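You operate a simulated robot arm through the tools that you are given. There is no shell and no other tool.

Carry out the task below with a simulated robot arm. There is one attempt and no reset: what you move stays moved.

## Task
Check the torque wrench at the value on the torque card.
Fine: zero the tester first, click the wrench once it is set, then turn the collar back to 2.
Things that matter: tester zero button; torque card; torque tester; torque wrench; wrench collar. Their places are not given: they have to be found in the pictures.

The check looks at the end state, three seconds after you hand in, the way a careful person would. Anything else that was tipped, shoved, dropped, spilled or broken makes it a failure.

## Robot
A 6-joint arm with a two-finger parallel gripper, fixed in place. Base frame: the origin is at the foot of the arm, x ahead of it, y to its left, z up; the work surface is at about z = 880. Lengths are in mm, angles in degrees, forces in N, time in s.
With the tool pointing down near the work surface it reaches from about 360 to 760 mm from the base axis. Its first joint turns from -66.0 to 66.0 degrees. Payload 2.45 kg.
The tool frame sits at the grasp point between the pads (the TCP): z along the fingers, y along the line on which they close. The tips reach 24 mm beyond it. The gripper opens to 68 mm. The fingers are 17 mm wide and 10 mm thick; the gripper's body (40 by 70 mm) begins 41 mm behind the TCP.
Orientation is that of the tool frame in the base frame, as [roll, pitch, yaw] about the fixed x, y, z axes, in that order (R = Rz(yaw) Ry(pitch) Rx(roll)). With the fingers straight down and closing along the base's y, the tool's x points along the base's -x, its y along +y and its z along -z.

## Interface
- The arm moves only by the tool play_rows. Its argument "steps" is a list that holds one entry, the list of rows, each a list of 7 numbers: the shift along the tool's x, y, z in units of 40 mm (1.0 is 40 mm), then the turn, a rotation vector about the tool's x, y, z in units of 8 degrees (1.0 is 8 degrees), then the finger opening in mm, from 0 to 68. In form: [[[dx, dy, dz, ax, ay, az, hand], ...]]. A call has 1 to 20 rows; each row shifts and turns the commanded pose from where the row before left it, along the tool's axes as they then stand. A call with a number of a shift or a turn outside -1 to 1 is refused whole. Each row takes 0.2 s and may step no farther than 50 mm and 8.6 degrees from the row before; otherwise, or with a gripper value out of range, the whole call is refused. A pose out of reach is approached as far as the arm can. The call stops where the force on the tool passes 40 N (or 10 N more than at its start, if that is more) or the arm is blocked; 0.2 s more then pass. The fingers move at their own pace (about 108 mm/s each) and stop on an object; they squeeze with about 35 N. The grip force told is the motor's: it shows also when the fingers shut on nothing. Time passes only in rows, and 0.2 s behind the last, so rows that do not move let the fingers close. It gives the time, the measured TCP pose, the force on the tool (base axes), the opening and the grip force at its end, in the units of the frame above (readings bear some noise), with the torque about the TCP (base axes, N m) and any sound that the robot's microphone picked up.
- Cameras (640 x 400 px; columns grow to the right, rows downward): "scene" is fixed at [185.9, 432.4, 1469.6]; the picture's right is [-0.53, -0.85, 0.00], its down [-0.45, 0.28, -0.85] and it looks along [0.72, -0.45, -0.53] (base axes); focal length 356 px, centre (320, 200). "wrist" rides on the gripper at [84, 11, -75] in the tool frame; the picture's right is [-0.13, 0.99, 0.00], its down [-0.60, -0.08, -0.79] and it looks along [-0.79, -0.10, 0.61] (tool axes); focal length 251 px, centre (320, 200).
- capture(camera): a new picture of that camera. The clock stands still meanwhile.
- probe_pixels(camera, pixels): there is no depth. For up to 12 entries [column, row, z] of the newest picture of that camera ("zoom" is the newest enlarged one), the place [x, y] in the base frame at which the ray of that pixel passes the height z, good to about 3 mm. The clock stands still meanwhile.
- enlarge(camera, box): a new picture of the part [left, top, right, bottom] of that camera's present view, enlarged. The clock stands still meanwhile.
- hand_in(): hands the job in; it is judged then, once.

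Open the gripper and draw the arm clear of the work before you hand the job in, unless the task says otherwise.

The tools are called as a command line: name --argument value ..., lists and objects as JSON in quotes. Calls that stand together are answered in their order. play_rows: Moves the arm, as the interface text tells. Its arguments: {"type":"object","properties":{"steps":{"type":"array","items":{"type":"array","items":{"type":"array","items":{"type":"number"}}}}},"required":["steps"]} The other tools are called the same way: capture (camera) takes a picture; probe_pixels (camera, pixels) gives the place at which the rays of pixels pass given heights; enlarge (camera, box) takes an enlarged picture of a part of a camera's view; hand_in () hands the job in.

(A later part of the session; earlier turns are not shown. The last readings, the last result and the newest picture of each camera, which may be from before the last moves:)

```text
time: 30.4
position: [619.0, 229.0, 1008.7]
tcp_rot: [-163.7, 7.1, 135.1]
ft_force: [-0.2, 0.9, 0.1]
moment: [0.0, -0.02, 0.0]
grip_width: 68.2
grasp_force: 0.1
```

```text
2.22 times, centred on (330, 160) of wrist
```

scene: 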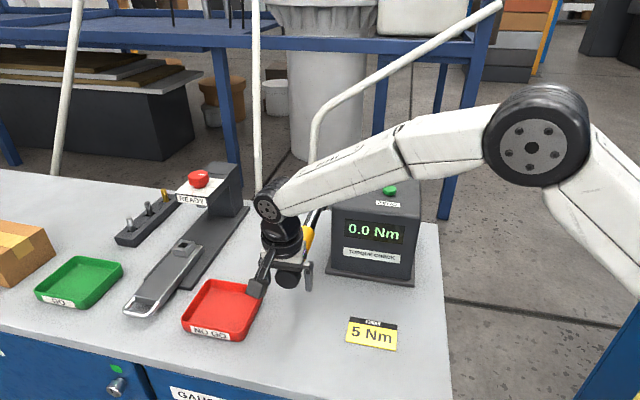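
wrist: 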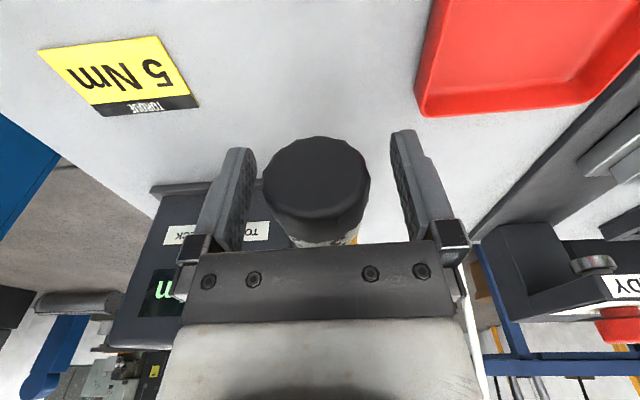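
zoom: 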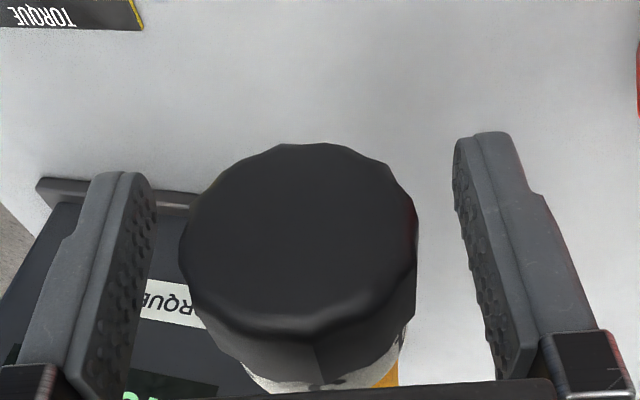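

Tilt of +16° is reachable. I tilt a further 16° with the fingers open.

play_rows --steps '[[[0, 0, 0, 0.5, 0, 0, 68], [0, 0, 0, 0.5, 0, 0, 68], [0, 0, 0, 0.5, 0, 0, 68], [0, 0, 0, 0.5, 0, 0, 68], [0, 0, 0, 0, 0, 0, 68]]]'

enlarge --camera "wrist" --box '[220, 70, 440, 250]'

capture --camera "scene"

```text
time: 31.6
position: [618.8, 228.3, 1008.6]
tcp_rot: [-147.8, 7.1, 135.1]
ft_force: [-0.8, 0.0, 0.2]
moment: [0.0, -0.02, 0.01]
grip_width: 67.8
grasp_force: 0.2
```

```text
2.22 times, centred on (330, 160) of wrist
```

zoom: 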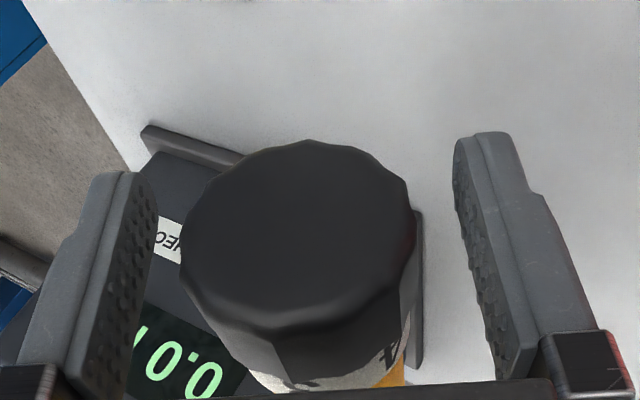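

```text
taken
```

scene: 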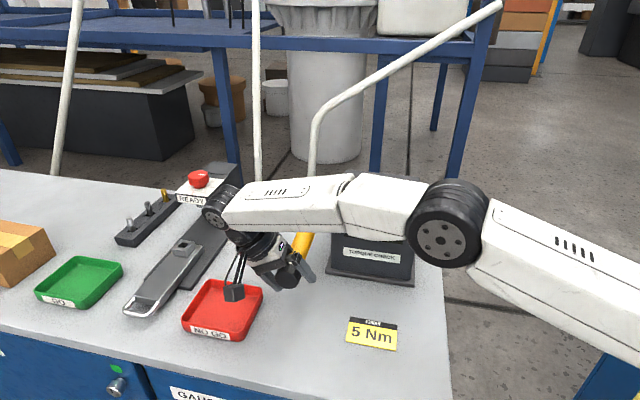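

A tilt of +32° is within reach. I centre slightly (tool −x 2 mm, +y 0.8 mm) and close on the collar here.

play_rows --steps '[[[-0.05, 0.02, 0, 0, 0, 0, 68], [0, 0, 0, 0, 0, 0, 68], [0, 0, 0, 0, 0, 0, 20], [0, 0, 0, 0, 0, 0, 20], [0, 0, 0, 0, 0, 0, 20]]]'

enlarge --camera "wrist" --box '[220, 70, 440, 250]'

```text
time: 32.8
position: [620.2, 226.6, 1008.1]
tcp_rot: [-147.8, 6.9, 135.2]
ft_force: [0.8, -0.7, -1.2]
moment: [0.32, 0.34, 0.6]
grip_width: 44.0
grasp_force: 44.6
```

```text
2.22 times, centred on (330, 160) of wrist
```

zoom: 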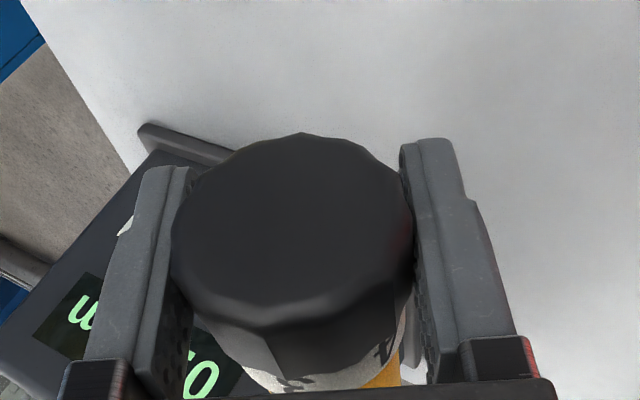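

The grip is nearly force-free. I turn the collar 32° clockwise first and check the forces.

play_rows --steps '[[[0, 0, 0, -0.5, 0, 0, 20], [0, 0, 0, -0.5, 0, 0, 20], [0, 0, 0, -0.5, 0, 0, 20], [0, 0, 0, -0.5, 0, 0, 20], [0, 0, 0, -0.5, 0, 0, 20], [0, 0, 0, -0.5, 0, 0, 20], [0, 0, 0, -0.5, 0, 0, 20], [0, 0, 0, -0.5, 0, 0, 20], [0, 0, 0, 0, 0, 0, 20]]]'

```text
time: 34.8
position: [621.5, 228.3, 1009.1]
tcp_rot: [179.8, 7.2, 135.2]
ft_force: [11.9, 7.7, -0.2]
moment: [-0.02, 0.0, -0.65]
grip_width: 43.3
grasp_force: 44.9
```

A side load of about 14 N along +l has built up, so I ease 0.8 mm along tool +y and then turn another 32°.

play_rows --steps '[[[0, 0.02, 0, 0, 0, 0, 20], [0, 0, 0, -0.5, 0, 0, 20], [0, 0, 0, -0.5, 0, 0, 20], [0, 0, 0, -0.5, 0, 0, 20], [0, 0, 0, -0.5, 0, 0, 20], [0, 0, 0, 0, 0, 0, 20]]]'

```text
time: 36.2
position: [622.0, 228.0, 1008.4]
tcp_rot: [164.0, 7.2, 135.1]
ft_force: [15.2, 5.8, -0.6]
moment: [0.12, 0.19, -1.4]
grip_width: 43.5
grasp_force: 45.1
```

The side load is still about 15 N with nearly no vertical load, so I ease another 1 mm and finish the stroke by 16°.

play_rows --steps '[[[0, 0.025, 0, 0, 0, 0, 20], [0, 0, 0, -0.5, 0, 0, 20], [0, 0, 0, -0.5, 0, 0, 20], [0, 0, 0, -0.5, 0, 0, 20], [0, 0, 0, -0.5, 0, 0, 20], [0, 0, 0, 0, 0, 0, 20]]]'

capture --camera "wrist"

```text
time: 37.6
position: [622.9, 228.3, 1008.7]
tcp_rot: [147.9, 7.0, 134.8]
ft_force: [22.7, 7.1, -2.7]
moment: [0.53, 0.62, -1.35]
grip_width: 44.0
grasp_force: 45.0
```

```text
taken
```

wrist: 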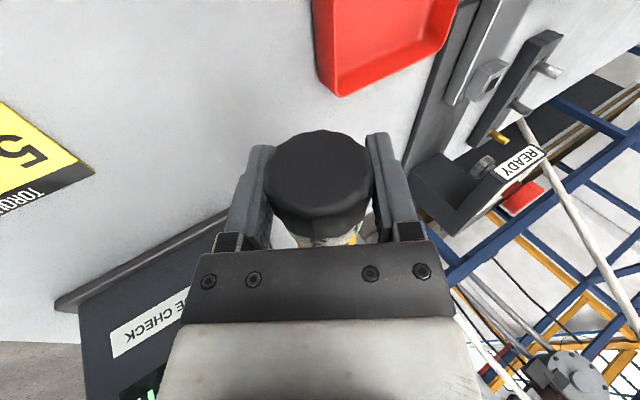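

Total turn is now about 100°, so about 80° remain to reach 5. I open, let it settle, and swing the open hand back to +32° tilt.

play_rows --steps '[[[0, 0, 0, 0, 0, 0, 68], [0, 0, 0, 0, 0, 0, 68], [0, 0, 0, 1, 0, 0, 68], [0, 0, 0, 1, 0, 0, 68], [0, 0, 0, 1, 0, 0, 68], [0, 0, 0, 1, 0, 0, 68], [0, 0, 0, 1, 0, 0, 68], [0, 0, 0, 1, 0, 0, 68], [0, 0, 0, 1, 0, 0, 68], [0, 0, 0, 1, 0, 0, 68], [0, 0, 0, 0, 0, 0, 68]]]'

enlarge --camera "wrist" --box '[220, 70, 440, 250]'

enlarge --camera "scene" --box '[240, 210, 340, 300]'

```text
time: 40.0
position: [620.8, 227.9, 1009.6]
tcp_rot: [-147.7, 7.2, 135.1]
ft_force: [0.1, 0.7, 0.2]
moment: [0.04, 0.01, -0.01]
grip_width: 67.8
grasp_force: 0.1
```

```text
2.22 times, centred on (330, 160) of wrist
```

zoom: 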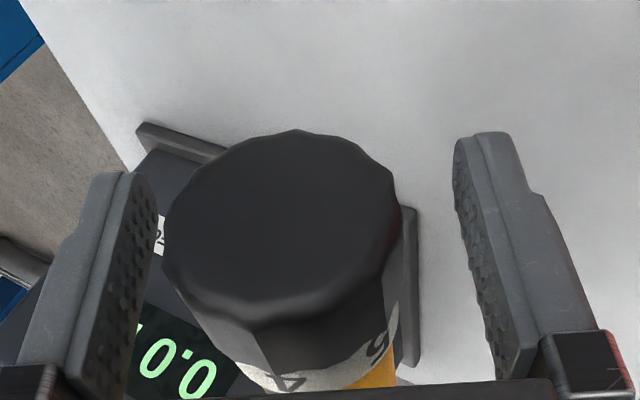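

```text
4.44 times, centred on (290, 255) of scene
```

zoom: 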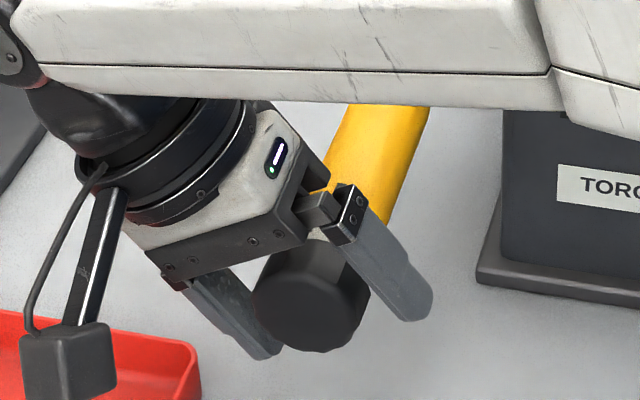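

The collar (measured diameter about 44 mm) is seen about 4 mm nearer the palm than the TCP, which explains the side load while turning. I move 3.6 mm back along tool −z and 1.9 mm along −y, then check.

play_rows --steps '[[[0, -0.045, -0.09, 0, 0, 0, 68], [0, 0, 0, 0, 0, 0, 68]]]'

enlarge --camera "wrist" --box '[220, 70, 440, 250]'

```text
time: 40.6
position: [620.3, 228.4, 1012.8]
tcp_rot: [-147.8, 7.0, 135.0]
ft_force: [0.1, -0.4, 0.2]
moment: [-0.01, 0.0, 0.0]
grip_width: 68.2
grasp_force: 0.1
```

```text
2.22 times, centred on (330, 160) of wrist
```

zoom: 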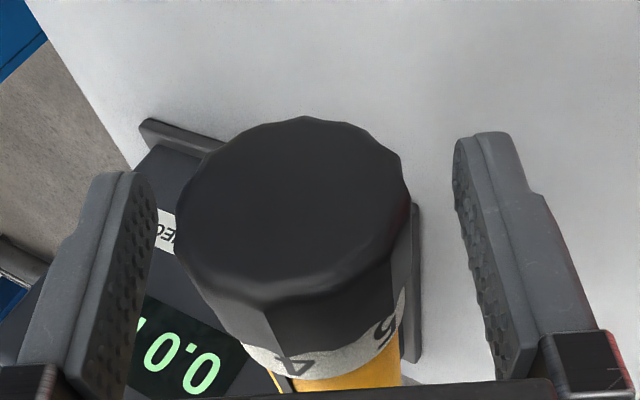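

The collar is centred again between the fingers, with 4 and 5 visible on the ring. I close the grip and turn 32°.

play_rows --steps '[[[0, 0, 0, 0, 0, 0, 20], [0, 0, 0, 0, 0, 0, 20], [0, 0, 0, -0.5, 0, 0, 20], [0, 0, 0, -0.5, 0, 0, 20], [0, 0, 0, -0.5, 0, 0, 20], [0, 0, 0, -0.5, 0, 0, 20], [0, 0, 0, -0.5, 0, 0, 20], [0, 0, 0, -0.5, 0, 0, 20], [0, 0, 0, -0.5, 0, 0, 20], [0, 0, 0, -0.5, 0, 0, 20], [0, 0, 0, 0, 0, 0, 20]]]'

```text
time: 43.0
position: [619.8, 228.8, 1012.5]
tcp_rot: [-179.8, 7.0, 135.0]
ft_force: [-11.8, -6.9, 1.1]
moment: [-0.36, -0.31, -0.56]
grip_width: 43.8
grasp_force: 45.1
```

Now the side load is about −13 N, so I ease 1 mm along −y and go on another 32°.

play_rows --steps '[[[0, -0.025, 0, 0, 0, 0, 20], [0, 0, 0, -0.5, 0, 0, 20], [0, 0, 0, -0.5, 0, 0, 20], [0, 0, 0, -0.5, 0, 0, 20], [0, 0, 0, -0.5, 0, 0, 20], [0, 0, 0, -0.5, 0, 0, 20], [0, 0, 0, -0.5, 0, 0, 20], [0, 0, 0, -0.5, 0, 0, 20], [0, 0, 0, -0.5, 0, 0, 20], [0, 0, 0, 0, 0, 0, 20]]]'

```text
time: 45.2
position: [619.4, 226.6, 1012.1]
tcp_rot: [148.2, 6.9, 134.9]
ft_force: [-5.4, -10.8, -5.0]
moment: [0.81, 0.85, -1.17]
grip_width: 44.7
grasp_force: 44.7
```

About 164° have been turned. I open, swing upright and lift to read the ring.

play_rows --steps '[[[0, 0, 0, 0, 0, 0, 68], [0, 0, 0, 0, 0, 0, 68], [0, 0, 0, 1, 0, 0, 68], [0, 0, 0, 1, 0, 0, 68], [0, 0, 0, 1, 0, 0, 68], [0, 0, 0, 1, 0, 0, 68], [0, 0, -0.7, 0, 0, 0, 68], [0, 0, -0.7, 0, 0, 0, 68], [0, 0, 0, 0, 0, 0, 68]]]'

enlarge --camera "wrist" --box '[240, 20, 420, 180]'

enlarge --camera "scene" --box '[255, 230, 325, 300]'

capture --camera "scene"

```text
time: 47.2
position: [616.2, 230.4, 1067.8]
tcp_rot: [-179.7, 7.1, 135.1]
ft_force: [-0.5, 0.2, -0.6]
moment: [-0.01, 0.0, 0.01]
grip_width: 67.9
grasp_force: 0.0
```

```text
2.50 times, centred on (330, 100) of wrist
```

zoom: 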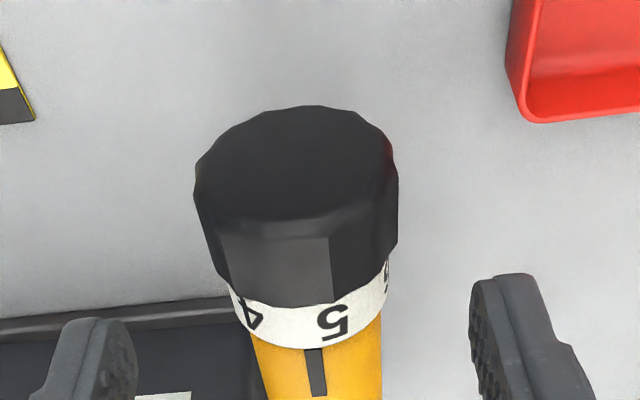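

```text
5.71 times, centred on (290, 265) of scene
```

zoom: 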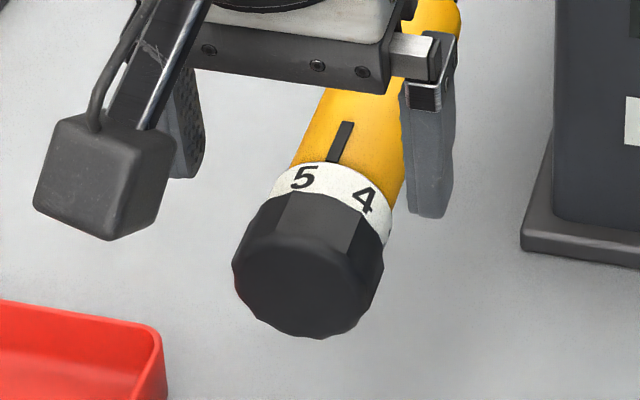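

```text
taken
```

scene: 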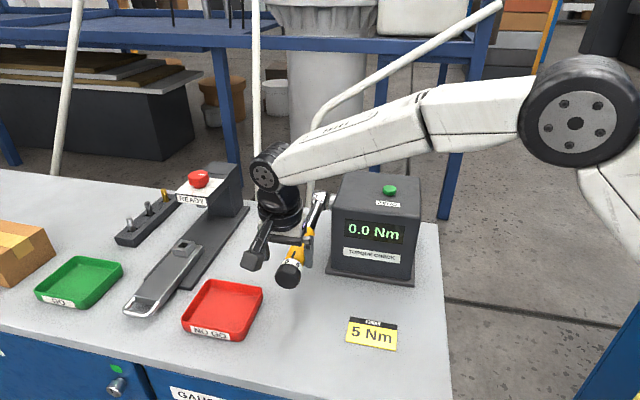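

The 5 is about 16–18° short of the index line and the tester still reads 0.0. I descend again, tilt +8°, regrip and turn the last 16°.

play_rows --steps '[[[0.05, 0.03, 0, 0, 0, 0, 68], [0, 0, 0.5, 0, 0, 0, 68], [0, 0, 0.5, 0, 0, 0, 68], [0, 0, 0.4, 0, 0, 0, 68], [0, 0, 0, 1, 0, 0, 68], [0, 0, 0, 0, 0, 0, 68], [0, 0, 0, 0, 0, 0, 20], [0, 0, 0, 0, 0, 0, 20], [0, 0, 0, 0, 0, 0, 20]]]'

enlarge --camera "wrist" --box '[220, 70, 440, 250]'

```text
time: 49.2
position: [620.0, 230.1, 1012.2]
tcp_rot: [-171.8, 7.1, 135.2]
ft_force: [-4.9, -3.4, 0.4]
moment: [-0.07, -0.04, 0.38]
grip_width: 43.6
grasp_force: 44.8
```

```text
2.22 times, centred on (330, 160) of wrist
```

zoom: 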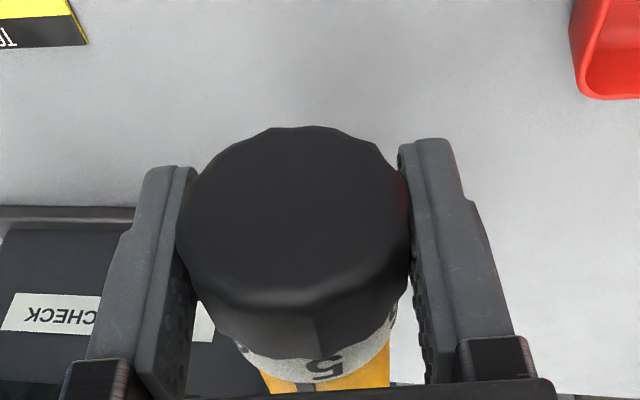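

The grip is good with only about 6 N side load, and the 5 is visible at zoom (325,365). I turn 16° clockwise.

play_rows --steps '[[[0, 0, 0, -0.5, 0, 0, 20], [0, 0, 0, -0.5, 0, 0, 20], [0, 0, 0, -0.5, 0, 0, 20], [0, 0, 0, -0.5, 0, 0, 20], [0, 0, 0, 0, 0, 0, 20], [0, 0, 0, 0, 0, 0, 20]]]'

enlarge --camera "wrist" --box '[220, 70, 440, 250]'

enlarge --camera "scene" --box '[255, 230, 325, 300]'

```text
time: 50.6
position: [619.3, 229.5, 1010.4]
tcp_rot: [172.5, 7.0, 135.0]
ft_force: [-14.4, -13.4, -0.2]
moment: [0.07, 0.02, -1.09]
grip_width: 43.6
grasp_force: 45.4
```

```text
2.22 times, centred on (330, 160) of wrist
```

zoom: 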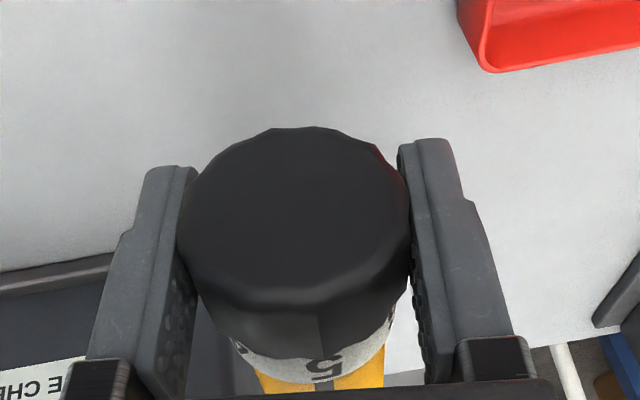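

```text
5.71 times, centred on (290, 265) of scene
```

zoom: 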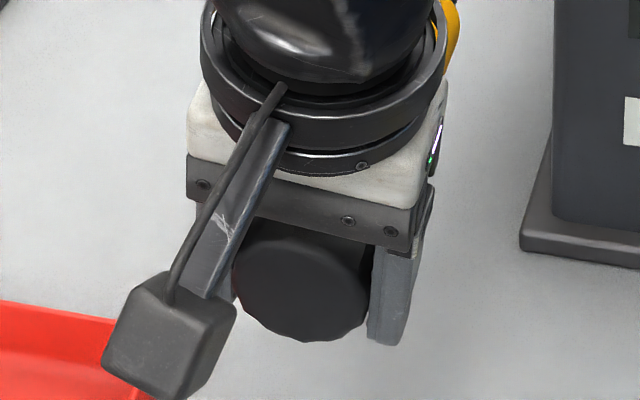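

The index line at zoom (320,385) now lines up with the 5. I open, swing upright and lift to verify.

play_rows --steps '[[[0, 0, 0, 0, 0, 0, 68], [0, 0, 0, 0, 0, 0, 68], [0, 0, 0, 1, 0, 0, 68], [0, 0, -0.7, 0, 0, 0, 68], [0, 0, -0.7, 0, 0, 0, 68], [0, 0, 0, 0, 0, 0, 68]]]'

enlarge --camera "wrist" --box '[270, 60, 370, 180]'

enlarge --camera "scene" --box '[275, 245, 311, 285]'

```text
time: 52.0
position: [614.5, 233.8, 1069.8]
tcp_rot: [-179.8, 7.1, 135.2]
ft_force: [0.2, -0.9, -1.0]
moment: [0.01, 0.03, -0.01]
grip_width: 67.9
grasp_force: 0.0
```

```text
3.33 times, centred on (320, 120) of wrist
```

zoom: 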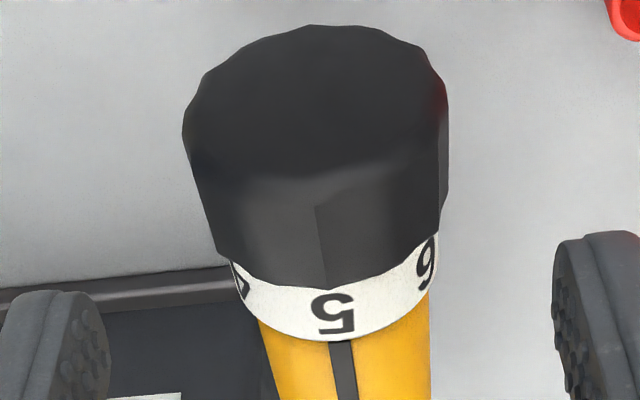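

```text
10.00 times, centred on (293, 265) of scene
```

zoom: 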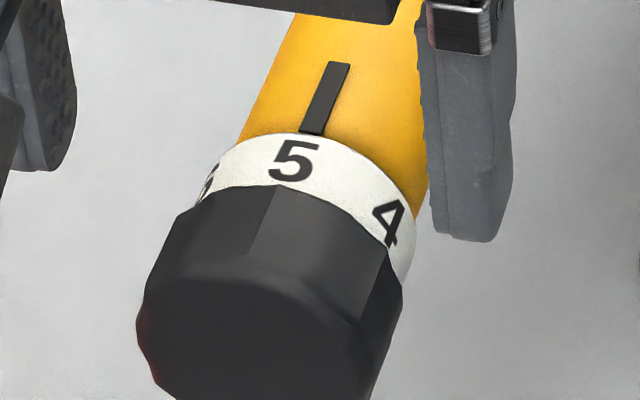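

The 5 stands right on the index line (within about 1°). I raise a little, move about 66 mm up the handle, close the fingers and look before pressing down.

play_rows --steps '[[[0, 0, -0.3, 0, 0, 0, 68], [-0.83, 0, 0, 0, 0, 0, 68], [-0.84, 0, 0, 0, 0, 0, 68], [0, 0, 0, 0, 0, 0, 0], [0, 0, 0, 0, 0, 0, 0], [0, 0, 0, 0, 0, 0, 0]]]'

capture --camera "wrist"

enlarge --camera "scene" --box '[240, 170, 440, 300]'

```text
time: 53.4
position: [658.8, 189.1, 1088.4]
tcp_rot: [-179.9, 7.0, 135.1]
ft_force: [0.5, -0.4, -0.2]
moment: [0.03, -0.02, -0.02]
grip_width: 0.1
grasp_force: 23.1
```

```text
taken
```

wrist: 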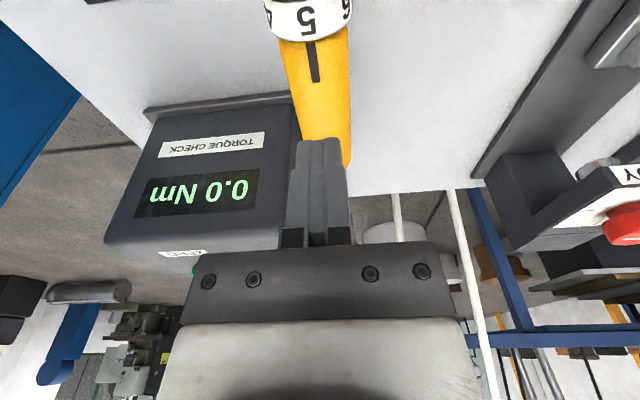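

```text
3.08 times, centred on (340, 235) of scene
```

zoom: 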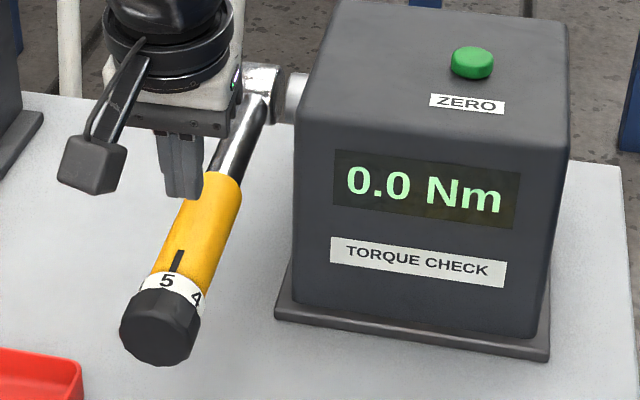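

The closed fingertips are above the yellow handle, about 25 mm up and 2 mm to one side. I centre, descend, and begin to press in small steps while watching the force.

play_rows --steps '[[[0, 0.04, 0.25, 0, 0, 0, 0], [0, 0, 0.2, 0, 0, 0, 0], [0, 0, 0.05, 0, 0, 0, 0], [0, 0, 0.05, 0, 0, 0, 0], [0, 0, 0, 0, 0, 0, 0]]]'

enlarge --camera "scene" --box '[240, 170, 440, 300]'

```text
time: 54.6
position: [663.8, 188.7, 1065.9]
tcp_rot: [-179.9, 7.1, 135.0]
ft_force: [-0.1, -0.3, 0.0]
moment: [0.03, -0.01, 0.0]
grip_width: 0.0
grasp_force: 22.9
```

```text
3.08 times, centred on (340, 235) of scene
```

zoom: 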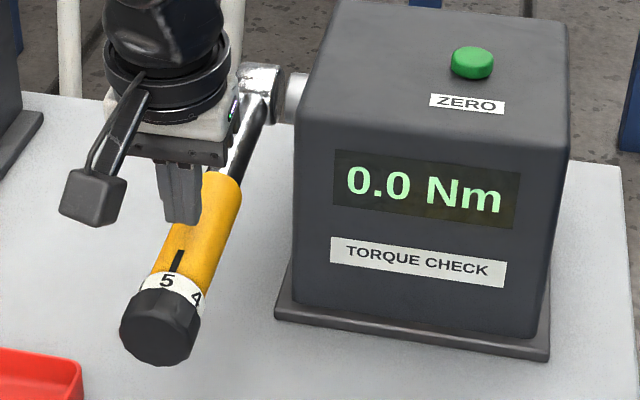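

No contact yet, with tips near z 1042. I continue in 2 mm steps.

play_rows --steps '[[[0, 0, 0.05, 0, 0, 0, 0], [0, 0, 0.05, 0, 0, 0, 0], [0, 0, 0.05, 0, 0, 0, 0], [0, 0, 0.05, 0, 0, 0, 0], [0, 0, 0, 0, 0, 0, 0]]]'

capture --camera "wrist"

enlarge --camera "scene" --box '[240, 170, 440, 300]'

```text
time: 55.8
position: [664.6, 188.5, 1058.1]
tcp_rot: [-179.9, 7.1, 135.1]
ft_force: [0.1, -0.6, -0.5]
moment: [0.02, 0.03, 0.02]
grip_width: 0.0
grasp_force: 23.3
```

```text
taken
```

wrist: 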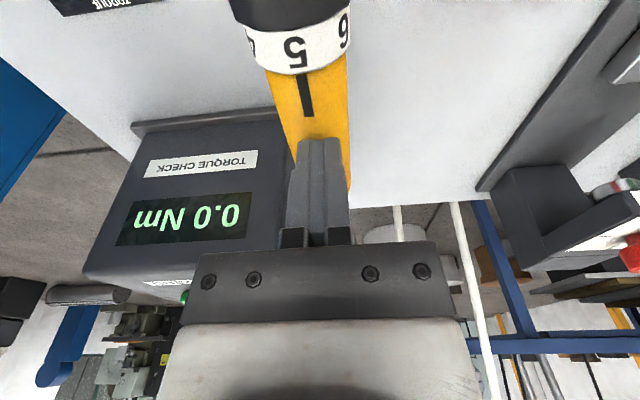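

```text
3.08 times, centred on (340, 235) of scene
```

zoom: 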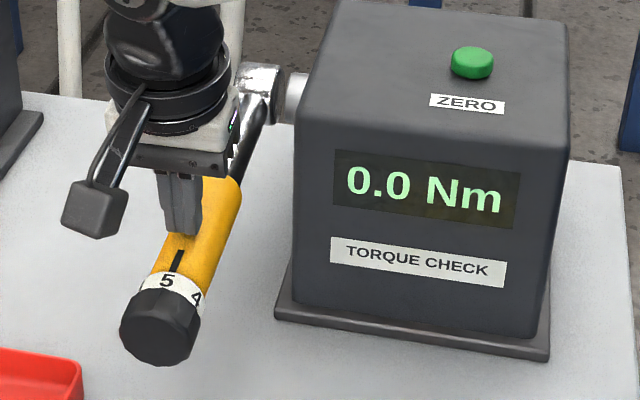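

Still no contact, and the wrist view shows the fingers centred over the handle. I continue down in 2 mm steps.

play_rows --steps '[[[0, 0, 0.05, 0, 0, 0, 0], [0, 0, 0.05, 0, 0, 0, 0], [0, 0, 0, 0, 0, 0, 0]]]'

capture --camera "wrist"

enlarge --camera "scene" --box '[260, 190, 340, 290]'

```text
time: 56.6
position: [665.0, 187.6, 1053.2]
tcp_rot: [-179.8, 7.1, 135.2]
ft_force: [0.6, 0.3, 1.0]
moment: [0.01, 0.04, 0.02]
grip_width: 0.2
grasp_force: 23.5
```

```text
taken
```

wrist: 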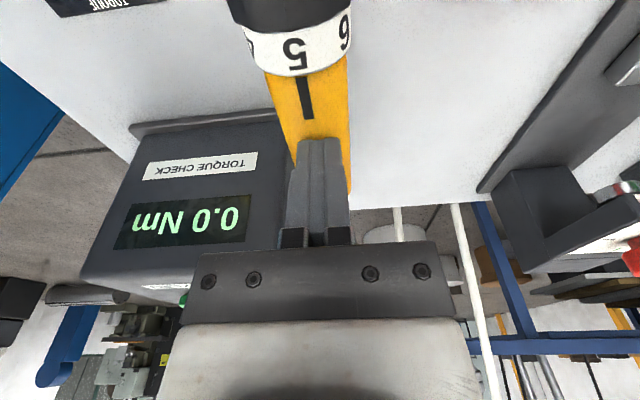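

```text
4.00 times, centred on (300, 240) of scene
```

zoom: 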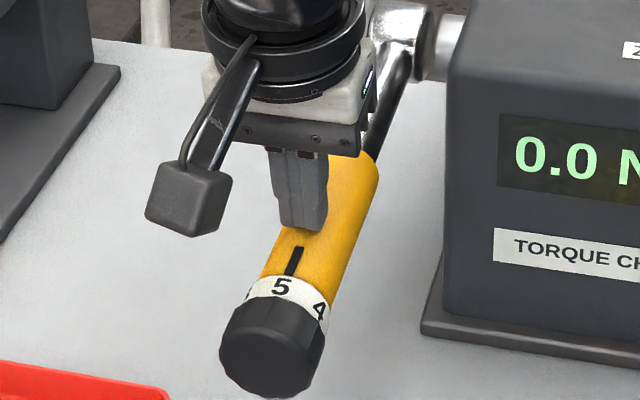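

The tips are just touching the handle top, in line with the index. I press down in 1.2 mm steps now.

play_rows --steps '[[[0, 0, 0.03, 0, 0, 0, 0], [0, 0, 0.03, 0, 0, 0, 0], [0, 0, 0, 0, 0, 0, 0]]]'

enlarge --camera "scene" --box '[260, 190, 440, 290]'

```text
time: 57.4
position: [665.4, 186.7, 1053.0]
tcp_rot: [-179.8, 7.1, 135.0]
ft_force: [0.0, 1.0, 2.0]
moment: [0.03, 0.01, -0.01]
grip_width: 0.0
grasp_force: 23.6
```

```text
3.56 times, centred on (350, 240) of scene
```

zoom: 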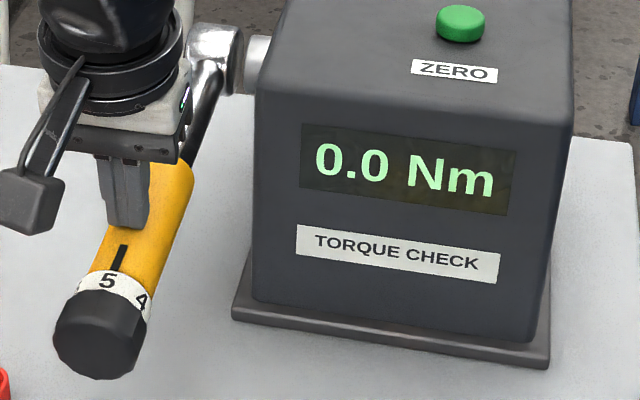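

Contact has begun at 2 N. I press on with three 1.6 mm steps.

play_rows --steps '[[[0, 0, 0.04, 0, 0, 0, 0], [0, 0, 0.04, 0, 0, 0, 0], [0, 0, 0.04, 0, 0, 0, 0], [0, 0, 0, 0, 0, 0, 0]]]'

enlarge --camera "scene" --box '[260, 190, 440, 290]'

```text
time: 58.4
position: [666.1, 187.7, 1046.7]
tcp_rot: [-179.8, 7.2, 135.1]
ft_force: [-3.1, 0.0, 7.3]
moment: [0.02, 0.1, 0.04]
grip_width: 0.0
grasp_force: 23.3
```

```text
3.56 times, centred on (350, 240) of scene
```

zoom: 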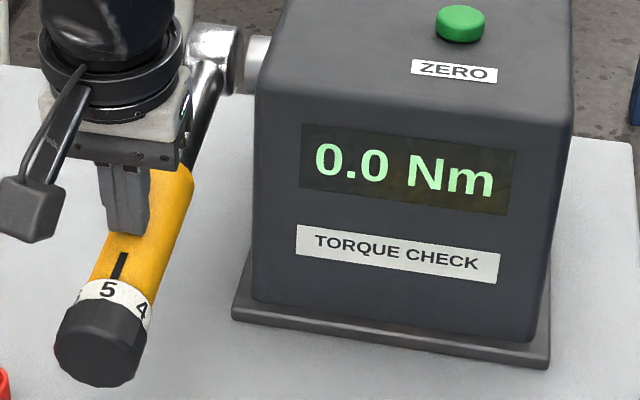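

The force rises about 1.2 N per mm (7.3 N now), and the display holds 0.0 until a click. I press a further 6.4 mm.

play_rows --steps '[[[0, 0, 0.04, 0, 0, 0, 0], [0, 0, 0.04, 0, 0, 0, 0], [0, 0, 0.04, 0, 0, 0, 0], [0, 0, 0.04, 0, 0, 0, 0], [0, 0, 0, 0, 0, 0, 0]]]'

enlarge --camera "scene" --box '[260, 190, 440, 290]'

```text
time: 59.6
position: [666.9, 187.3, 1041.5]
tcp_rot: [-179.9, 7.1, 135.1]
ft_force: [-6.4, 4.0, 11.8]
moment: [0.08, 0.27, -0.01]
grip_width: 0.0
grasp_force: 24.0
```

```text
3.56 times, centred on (350, 240) of scene
```

zoom: 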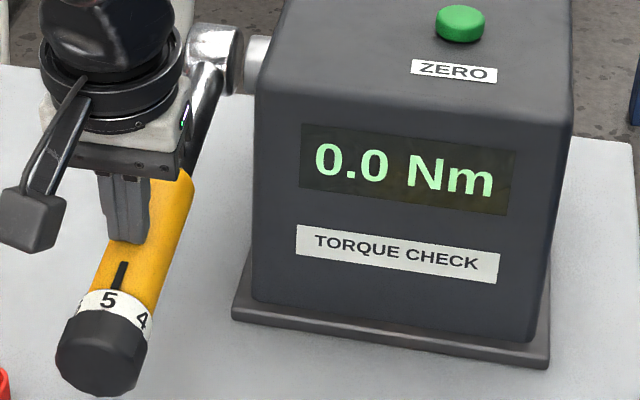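

At 11.8 N vertically it is still building steadily. I press another 6.4 mm.

play_rows --steps '[[[0, 0, 0.04, 0, 0, 0, 0], [0, 0, 0.04, 0, 0, 0, 0], [0, 0, 0.04, 0, 0, 0, 0], [0, 0, 0.04, 0, 0, 0, 0], [0, 0, 0, 0, 0, 0, 0]]]'

enlarge --camera "scene" --box '[260, 190, 440, 290]'

```text
time: 60.8
position: [667.2, 186.1, 1035.4]
tcp_rot: [-179.8, 7.2, 135.1]
ft_force: [-7.7, 8.8, 16.5]
moment: [0.28, 0.31, -0.06]
grip_width: 0.1
grasp_force: 24.3
```

```text
3.56 times, centred on (350, 240) of scene
```

zoom: 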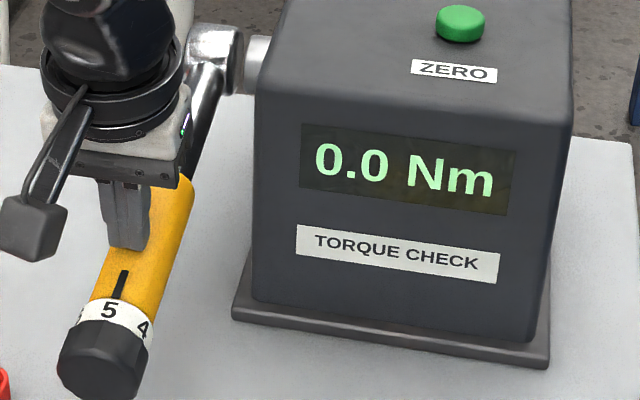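

Now 16.5 N vertical, roughly 3.4 Nm at the tester. I press another 6.4 mm.

play_rows --steps '[[[0, 0, 0.04, 0, 0, 0, 0], [0, 0, 0.04, 0, 0, 0, 0], [0, 0, 0.04, 0, 0, 0, 0], [0, 0, 0.04, 0, 0, 0, 0], [0, 0, 0, 0, 0, 0, 0]]]'

enlarge --camera "scene" --box '[260, 190, 440, 290]'

```text
time: 62.0
position: [667.7, 185.3, 1029.6]
tcp_rot: [179.9, 7.1, 135.2]
ft_force: [-2.7, 14.1, 18.1]
moment: [0.14, -0.06, -0.06]
grip_width: 0.2
grasp_force: 24.0
```

```text
3.56 times, centred on (350, 240) of scene
```

zoom: 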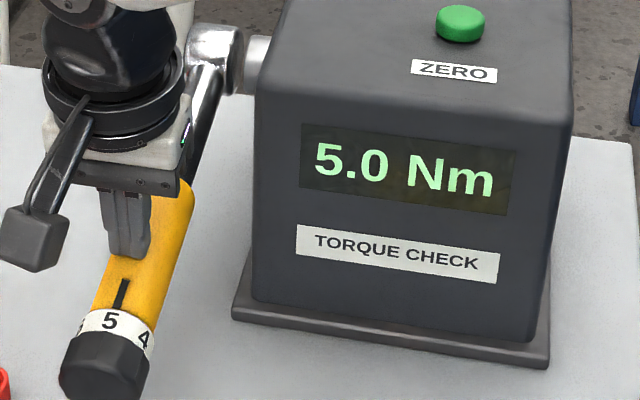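

The tester now shows 5.0 Nm, so the wrench released at the set value. I lift off the handle and check that the reading holds.

play_rows --steps '[[[0, 0, -0.1, 0, 0, 0, 0], [0, 0, -0.2, 0, 0, 0, 0], [0, 0, -0.4, 0, 0, 0, 0], [0, 0, -0.4, 0, 0, 0, 0], [0, 0, -0.4, 0, 0, 0, 0], [0, 0, 0, 0, 0, 0, 0]]]'

enlarge --camera "scene" --box '[260, 190, 440, 290]'

capture --camera "wrist"

```text
time: 63.4
position: [662.4, 190.8, 1087.4]
tcp_rot: [-179.8, 7.1, 135.0]
ft_force: [-0.3, -0.2, 0.0]
moment: [-0.01, 0.03, -0.02]
grip_width: 0.1
grasp_force: 23.8
```

```text
3.56 times, centred on (350, 240) of scene
```

zoom: 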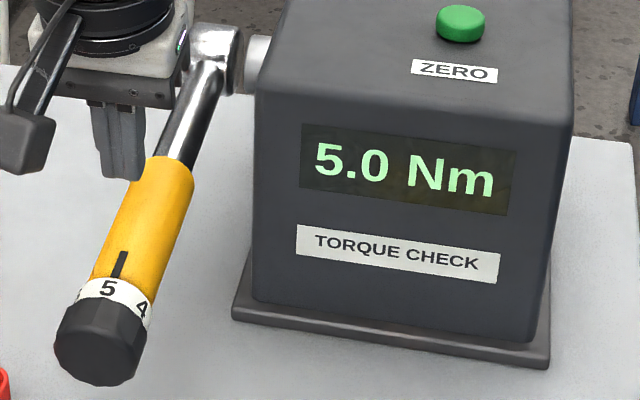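

```text
taken
```

wrist: 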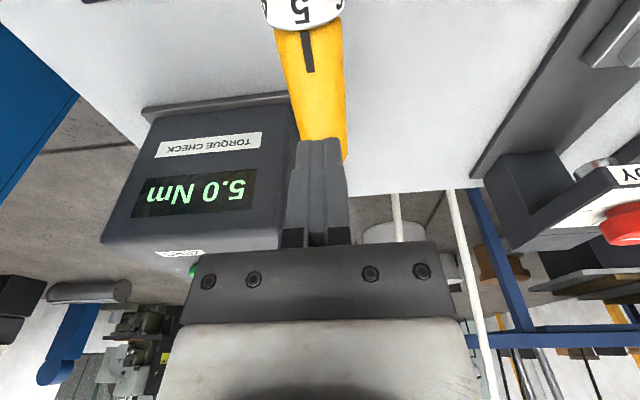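

The reading holds at 5.0 Nm and the wrench has sprung back, so the click is recorded. I open the fingers and move back over the collar to turn it back to 2.

play_rows --steps '[[[0, 0, -0.1, 0, 0, 0, 68], [0, 0, 0, 0, 0, 0, 68], [0.83, -0.03, 0.1, 0, 0, 0, 68], [0.84, -0.035, 0.29, 0, 0, 0, 68], [0, 0, 0, 0, 0, 0, 68]]]'

enlarge --camera "wrist" --box '[240, 20, 420, 180]'

capture --camera "scene"

```text
time: 64.6
position: [614.8, 234.9, 1067.7]
tcp_rot: [-179.9, 7.2, 135.1]
ft_force: [-0.1, 0.4, 0.4]
moment: [-0.01, 0.01, -0.02]
grip_width: 68.2
grasp_force: 0.1
```

```text
2.50 times, centred on (330, 100) of wrist
```

zoom: 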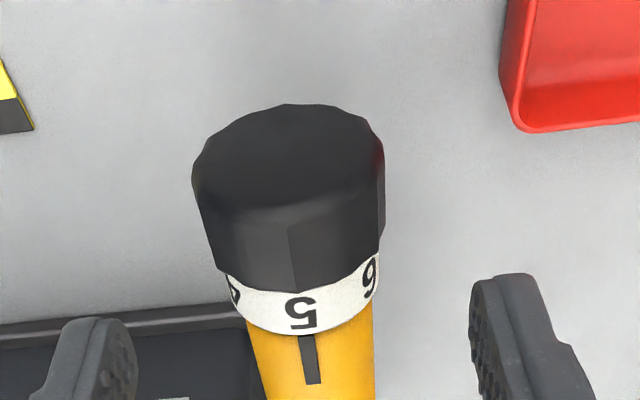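

```text
taken
```

scene: 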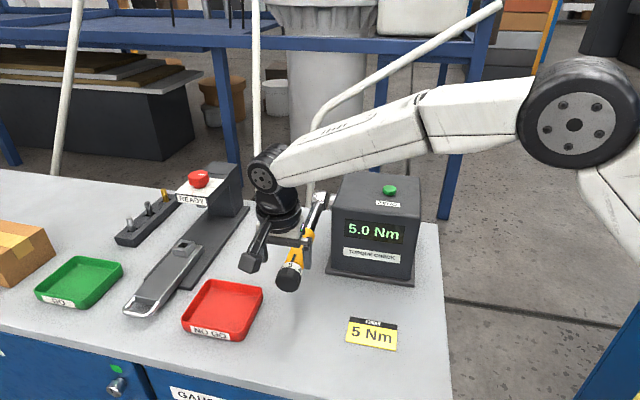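

The 5 is still on the index and the wrench rests about 4 mm lower than before. I shift 1.5 mm along −y and descend 60 mm to the collar, fingers open, then check centring.

play_rows --steps '[[[0, -0.0375, 0, 0, -0.1, 0, 68], [0, 0, 0.5, 0, 0, 0, 68], [0, 0, 0.5, 0, 0, 0, 68], [0, 0, 0.45, 0, 0, 0, 68], [0, 0, 0, 0, 0, 0, 68]]]'

enlarge --camera "wrist" --box '[220, 70, 440, 250]'

```text
time: 65.8
position: [619.5, 227.0, 1011.4]
tcp_rot: [-179.8, 7.8, 135.1]
ft_force: [-0.6, 0.7, 0.3]
moment: [-0.02, 0.03, 0.03]
grip_width: 68.1
grasp_force: 0.0
```

```text
2.22 times, centred on (330, 160) of wrist
```

zoom: 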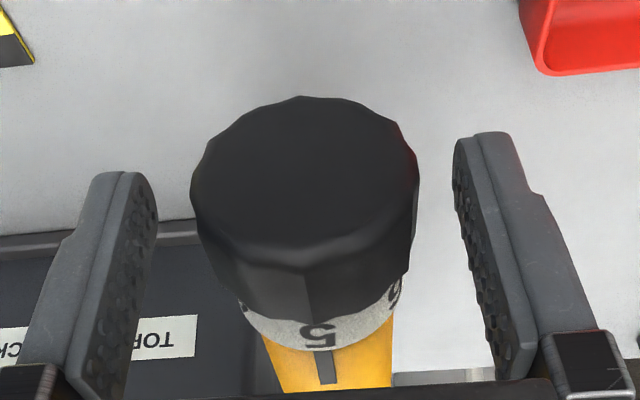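

The collar is about 8.5 mm lower in the hand than when centred and about 2 mm to the +y side, so the wrench now rests a little lower. I correct both and check again.

play_rows --steps '[[[0, 0.045, 0.1, 0, -0.1, 0, 68], [0, 0, 0.11, 0, 0, 0, 68], [0, 0, 0, 0, 0, 0, 68]]]'

enlarge --camera "wrist" --box '[220, 70, 440, 250]'

```text
time: 66.6
position: [621.5, 227.1, 1000.8]
tcp_rot: [-179.8, 8.7, 135.0]
ft_force: [-0.4, 0.3, 0.3]
moment: [-0.04, -0.05, 0.01]
grip_width: 67.9
grasp_force: 0.1
```

```text
2.22 times, centred on (330, 160) of wrist
```

zoom: 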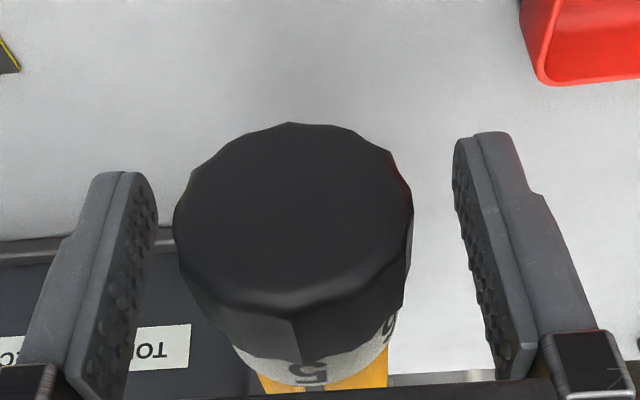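

The collar now looks the same as in the well-centred grips (zoom 173–413). I tilt the open hand to −32° for the return stroke.

play_rows --steps '[[[0, 0, 0, -1, 0, 0, 68], [0, 0, 0, -1, 0, 0, 68], [0, 0, 0, -1, 0, 0, 68], [0, 0, 0, -1, 0, 0, 68], [0, 0, 0, 0, 0, 0, 68]]]'

enlarge --camera "wrist" --box '[220, 70, 440, 250]'

```text
time: 67.8
position: [621.8, 227.2, 1003.8]
tcp_rot: [148.1, 8.8, 135.1]
ft_force: [0.2, -0.3, 0.0]
moment: [0.02, -0.05, -0.06]
grip_width: 68.1
grasp_force: 0.0
```

```text
2.22 times, centred on (330, 160) of wrist
```

zoom: 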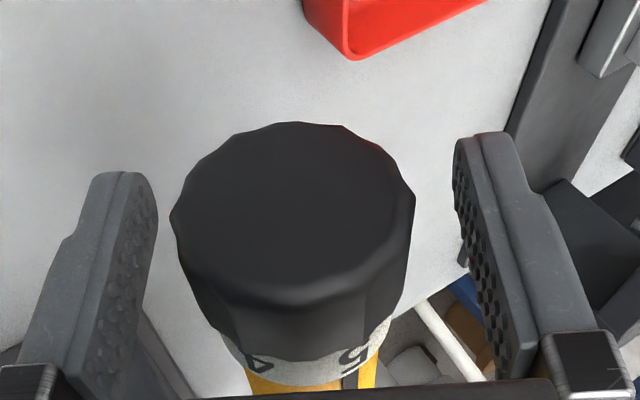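

It stays well centred at this tilt. I close and turn the collar counter-clockwise (as seen from the end) by 32°.

play_rows --steps '[[[0, 0, 0, 0, 0, 0, 20], [0, 0, 0, 0, 0, 0, 20], [0, 0, 0, 0.5, 0, 0, 20], [0, 0, 0, 0.5, 0, 0, 20], [0, 0, 0, 0.5, 0, 0, 20], [0, 0, 0, 0.5, 0, 0, 20], [0, 0, 0, 0.5, 0, 0, 20], [0, 0, 0, 0.5, 0, 0, 20], [0, 0, 0, 0.5, 0, 0, 20], [0, 0, 0, 0.5, 0, 0, 20], [0, 0, 0, 0, 0, 0, 20]]]'

```text
time: 70.2
position: [619.9, 227.6, 1002.2]
tcp_rot: [-179.8, 8.7, 135.0]
ft_force: [0.7, -2.2, 2.7]
moment: [0.17, 0.21, -0.4]
grip_width: 43.1
grasp_force: 45.0
```

Forces stay near 3 N, so the axis is well matched. I turn another 32° to complete the first return stroke.

play_rows --steps '[[[0, 0, 0, 0.5, 0, 0, 20], [0, 0, 0, 0.5, 0, 0, 20], [0, 0, 0, 0.5, 0, 0, 20], [0, 0, 0, 0.5, 0, 0, 20], [0, 0, 0, 0.5, 0, 0, 20], [0, 0, 0, 0.5, 0, 0, 20], [0, 0, 0, 0.5, 0, 0, 20], [0, 0, 0, 0.5, 0, 0, 20], [0, 0, 0, 0, 0, 0, 20]]]'

capture --camera "wrist"

```text
time: 72.2
position: [620.5, 227.7, 1003.0]
tcp_rot: [-147.6, 8.7, 135.2]
ft_force: [-5.2, -5.4, 2.9]
moment: [0.33, 0.38, 0.95]
grip_width: 44.2
grasp_force: 44.7
```

```text
taken
```

wrist: 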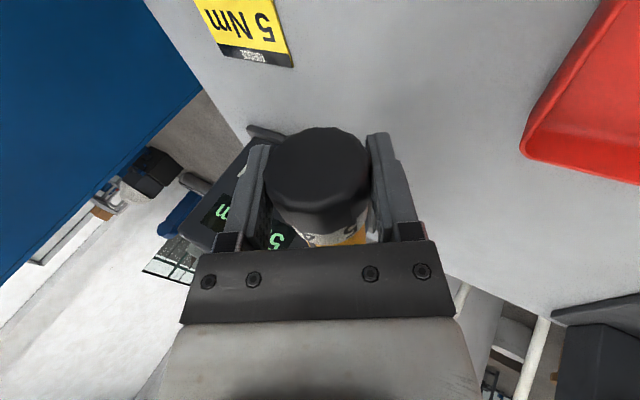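

64° are turned back with low forces. I open, swing the open hand back to −32° and check centring before the second stroke.

play_rows --steps '[[[0, 0, 0, 0, 0, 0, 68], [0, 0, 0, 0, 0, 0, 68], [0, 0, 0, -1, 0, 0, 68], [0, 0, 0, -1, 0, 0, 68], [0, 0, 0, -1, 0, 0, 68], [0, 0, 0, -1, 0, 0, 68], [0, 0, 0, -1, 0, 0, 68], [0, 0, 0, -1, 0, 0, 68], [0, 0, 0, -1, 0, 0, 68], [0, 0, 0, -1, 0, 0, 68], [0, 0, 0, 0, 0, 0, 68]]]'

enlarge --camera "wrist" --box '[220, 70, 440, 250]'

```text
time: 74.6
position: [620.0, 227.5, 1001.8]
tcp_rot: [148.2, 8.8, 135.1]
ft_force: [-0.4, 0.1, 0.5]
moment: [0.01, 0.02, 0.01]
grip_width: 68.0
grasp_force: 0.0
```

```text
2.22 times, centred on (330, 160) of wrist
```

zoom: 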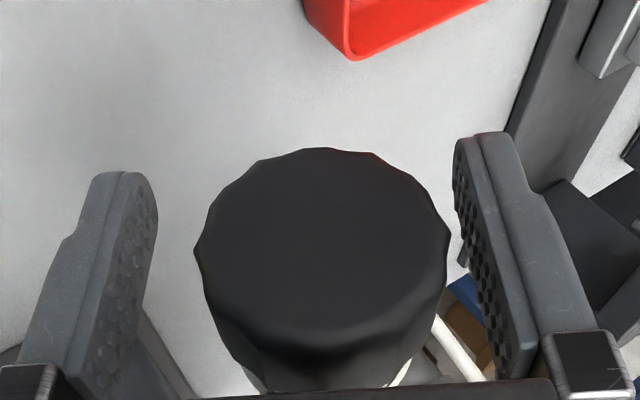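

The wrench has moved back up about 8.5 mm to its original rest angle, so the collar is now off-centre in the hand. I shift the hand accordingly and check again.

play_rows --steps '[[[0, 0.065, -0.085, 0, 0.08, 0.05, 68], [0, 0.065, -0.085, 0, 0.08, 0.05, 68], [0, 0, 0, 0, 0, 0, 68]]]'

enlarge --camera "wrist" --box '[220, 70, 440, 250]'

capture --camera "scene"

```text
time: 75.4
position: [620.4, 228.3, 1011.0]
tcp_rot: [148.3, 7.2, 135.1]
ft_force: [-1.2, -0.8, -0.7]
moment: [0.03, 0.0, -0.02]
grip_width: 67.9
grasp_force: 0.1
```

```text
2.22 times, centred on (330, 160) of wrist
```

zoom: 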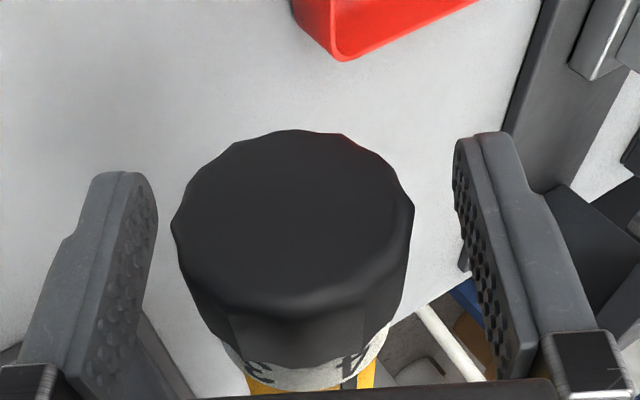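

```text
taken
```

scene: 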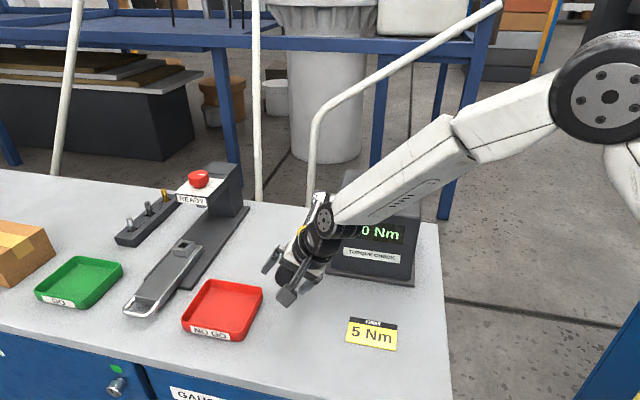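

The collar is centred again (zoom 171–414). I close and make the second return stroke, first 32°.

play_rows --steps '[[[0, 0, 0, 0, 0, 0, 20], [0, 0, 0, 0, 0, 0, 20], [0, 0, 0, 0.5, 0, 0, 20], [0, 0, 0, 0.5, 0, 0, 20], [0, 0, 0, 0.5, 0, 0, 20], [0, 0, 0, 0.5, 0, 0, 20], [0, 0, 0, 0.5, 0, 0, 20], [0, 0, 0, 0.5, 0, 0, 20], [0, 0, 0, 0.5, 0, 0, 20], [0, 0, 0, 0.5, 0, 0, 20], [0, 0, 0, 0, 0, 0, 20]]]'

```text
time: 77.8
position: [620.4, 227.8, 1011.1]
tcp_rot: [-179.5, 7.2, 135.1]
ft_force: [-7.4, -16.0, -1.5]
moment: [0.21, 0.25, 0.68]
grip_width: 43.2
grasp_force: 44.5
```

There is a side load of about −16 N, so I ease 1.2 mm along −y and continue the stroke by 32°.

play_rows --steps '[[[0, -0.03, 0, 0, 0, 0, 20], [0, 0, 0, 0.5, 0, 0, 20], [0, 0, 0, 0.5, 0, 0, 20], [0, 0, 0, 0.5, 0, 0, 20], [0, 0, 0, 0.5, 0, 0, 20], [0, 0, 0, 0.5, 0, 0, 20], [0, 0, 0, 0.5, 0, 0, 20], [0, 0, 0, 0.5, 0, 0, 20], [0, 0, 0, 0.5, 0, 0, 20], [0, 0, 0, 0, 0, 0, 20]]]'

```text
time: 80.0
position: [619.1, 228.4, 1010.5]
tcp_rot: [-147.7, 7.1, 135.2]
ft_force: [-7.7, -16.3, -1.3]
moment: [0.31, 0.24, 1.22]
grip_width: 43.7
grasp_force: 45.1
```

About 128° are turned back. I open, swing upright, lift and read the ring.

play_rows --steps '[[[0, 0, 0, 0, 0, 0, 68], [0, 0, 0, 0, 0, 0, 68], [0, 0, 0, -1, 0, 0, 68], [0, 0, 0, -1, 0, 0, 68], [0, 0, 0, -1, 0, 0, 68], [0, 0, 0, -1, 0, 0, 68], [0, 0, -0.7, 0, 0, 0, 68], [0, 0, -0.7, 0, 0, 0, 68], [0, 0, 0, 0, 0, 0, 68]]]'

enlarge --camera "wrist" --box '[240, 20, 420, 180]'

enlarge --camera "scene" --box '[260, 200, 420, 300]'

```text
time: 82.0
position: [615.6, 233.8, 1066.7]
tcp_rot: [-179.8, 7.1, 135.1]
ft_force: [0.9, -0.1, 0.8]
moment: [0.01, 0.01, -0.02]
grip_width: 67.8
grasp_force: 0.0
```

```text
2.50 times, centred on (330, 100) of wrist
```

zoom: 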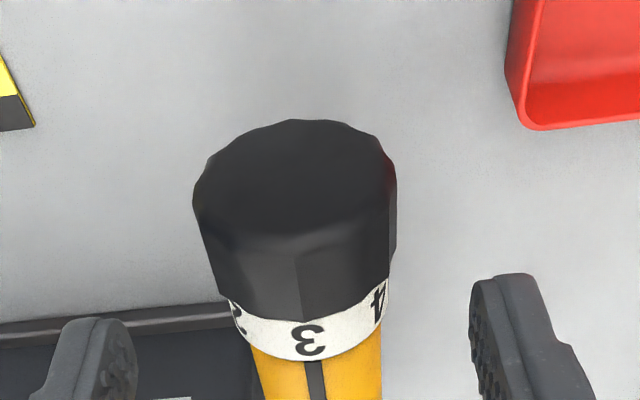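

```text
4.00 times, centred on (340, 250) of scene
```

zoom: 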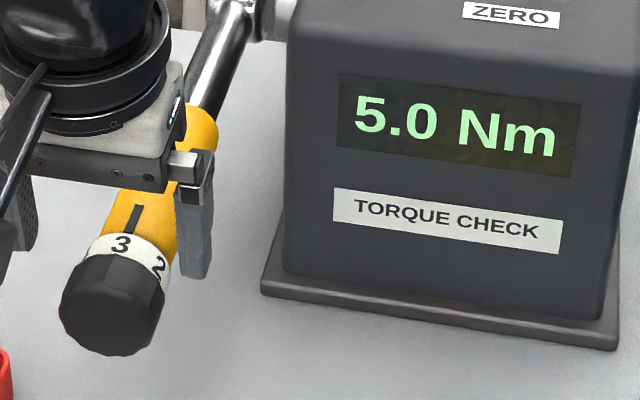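

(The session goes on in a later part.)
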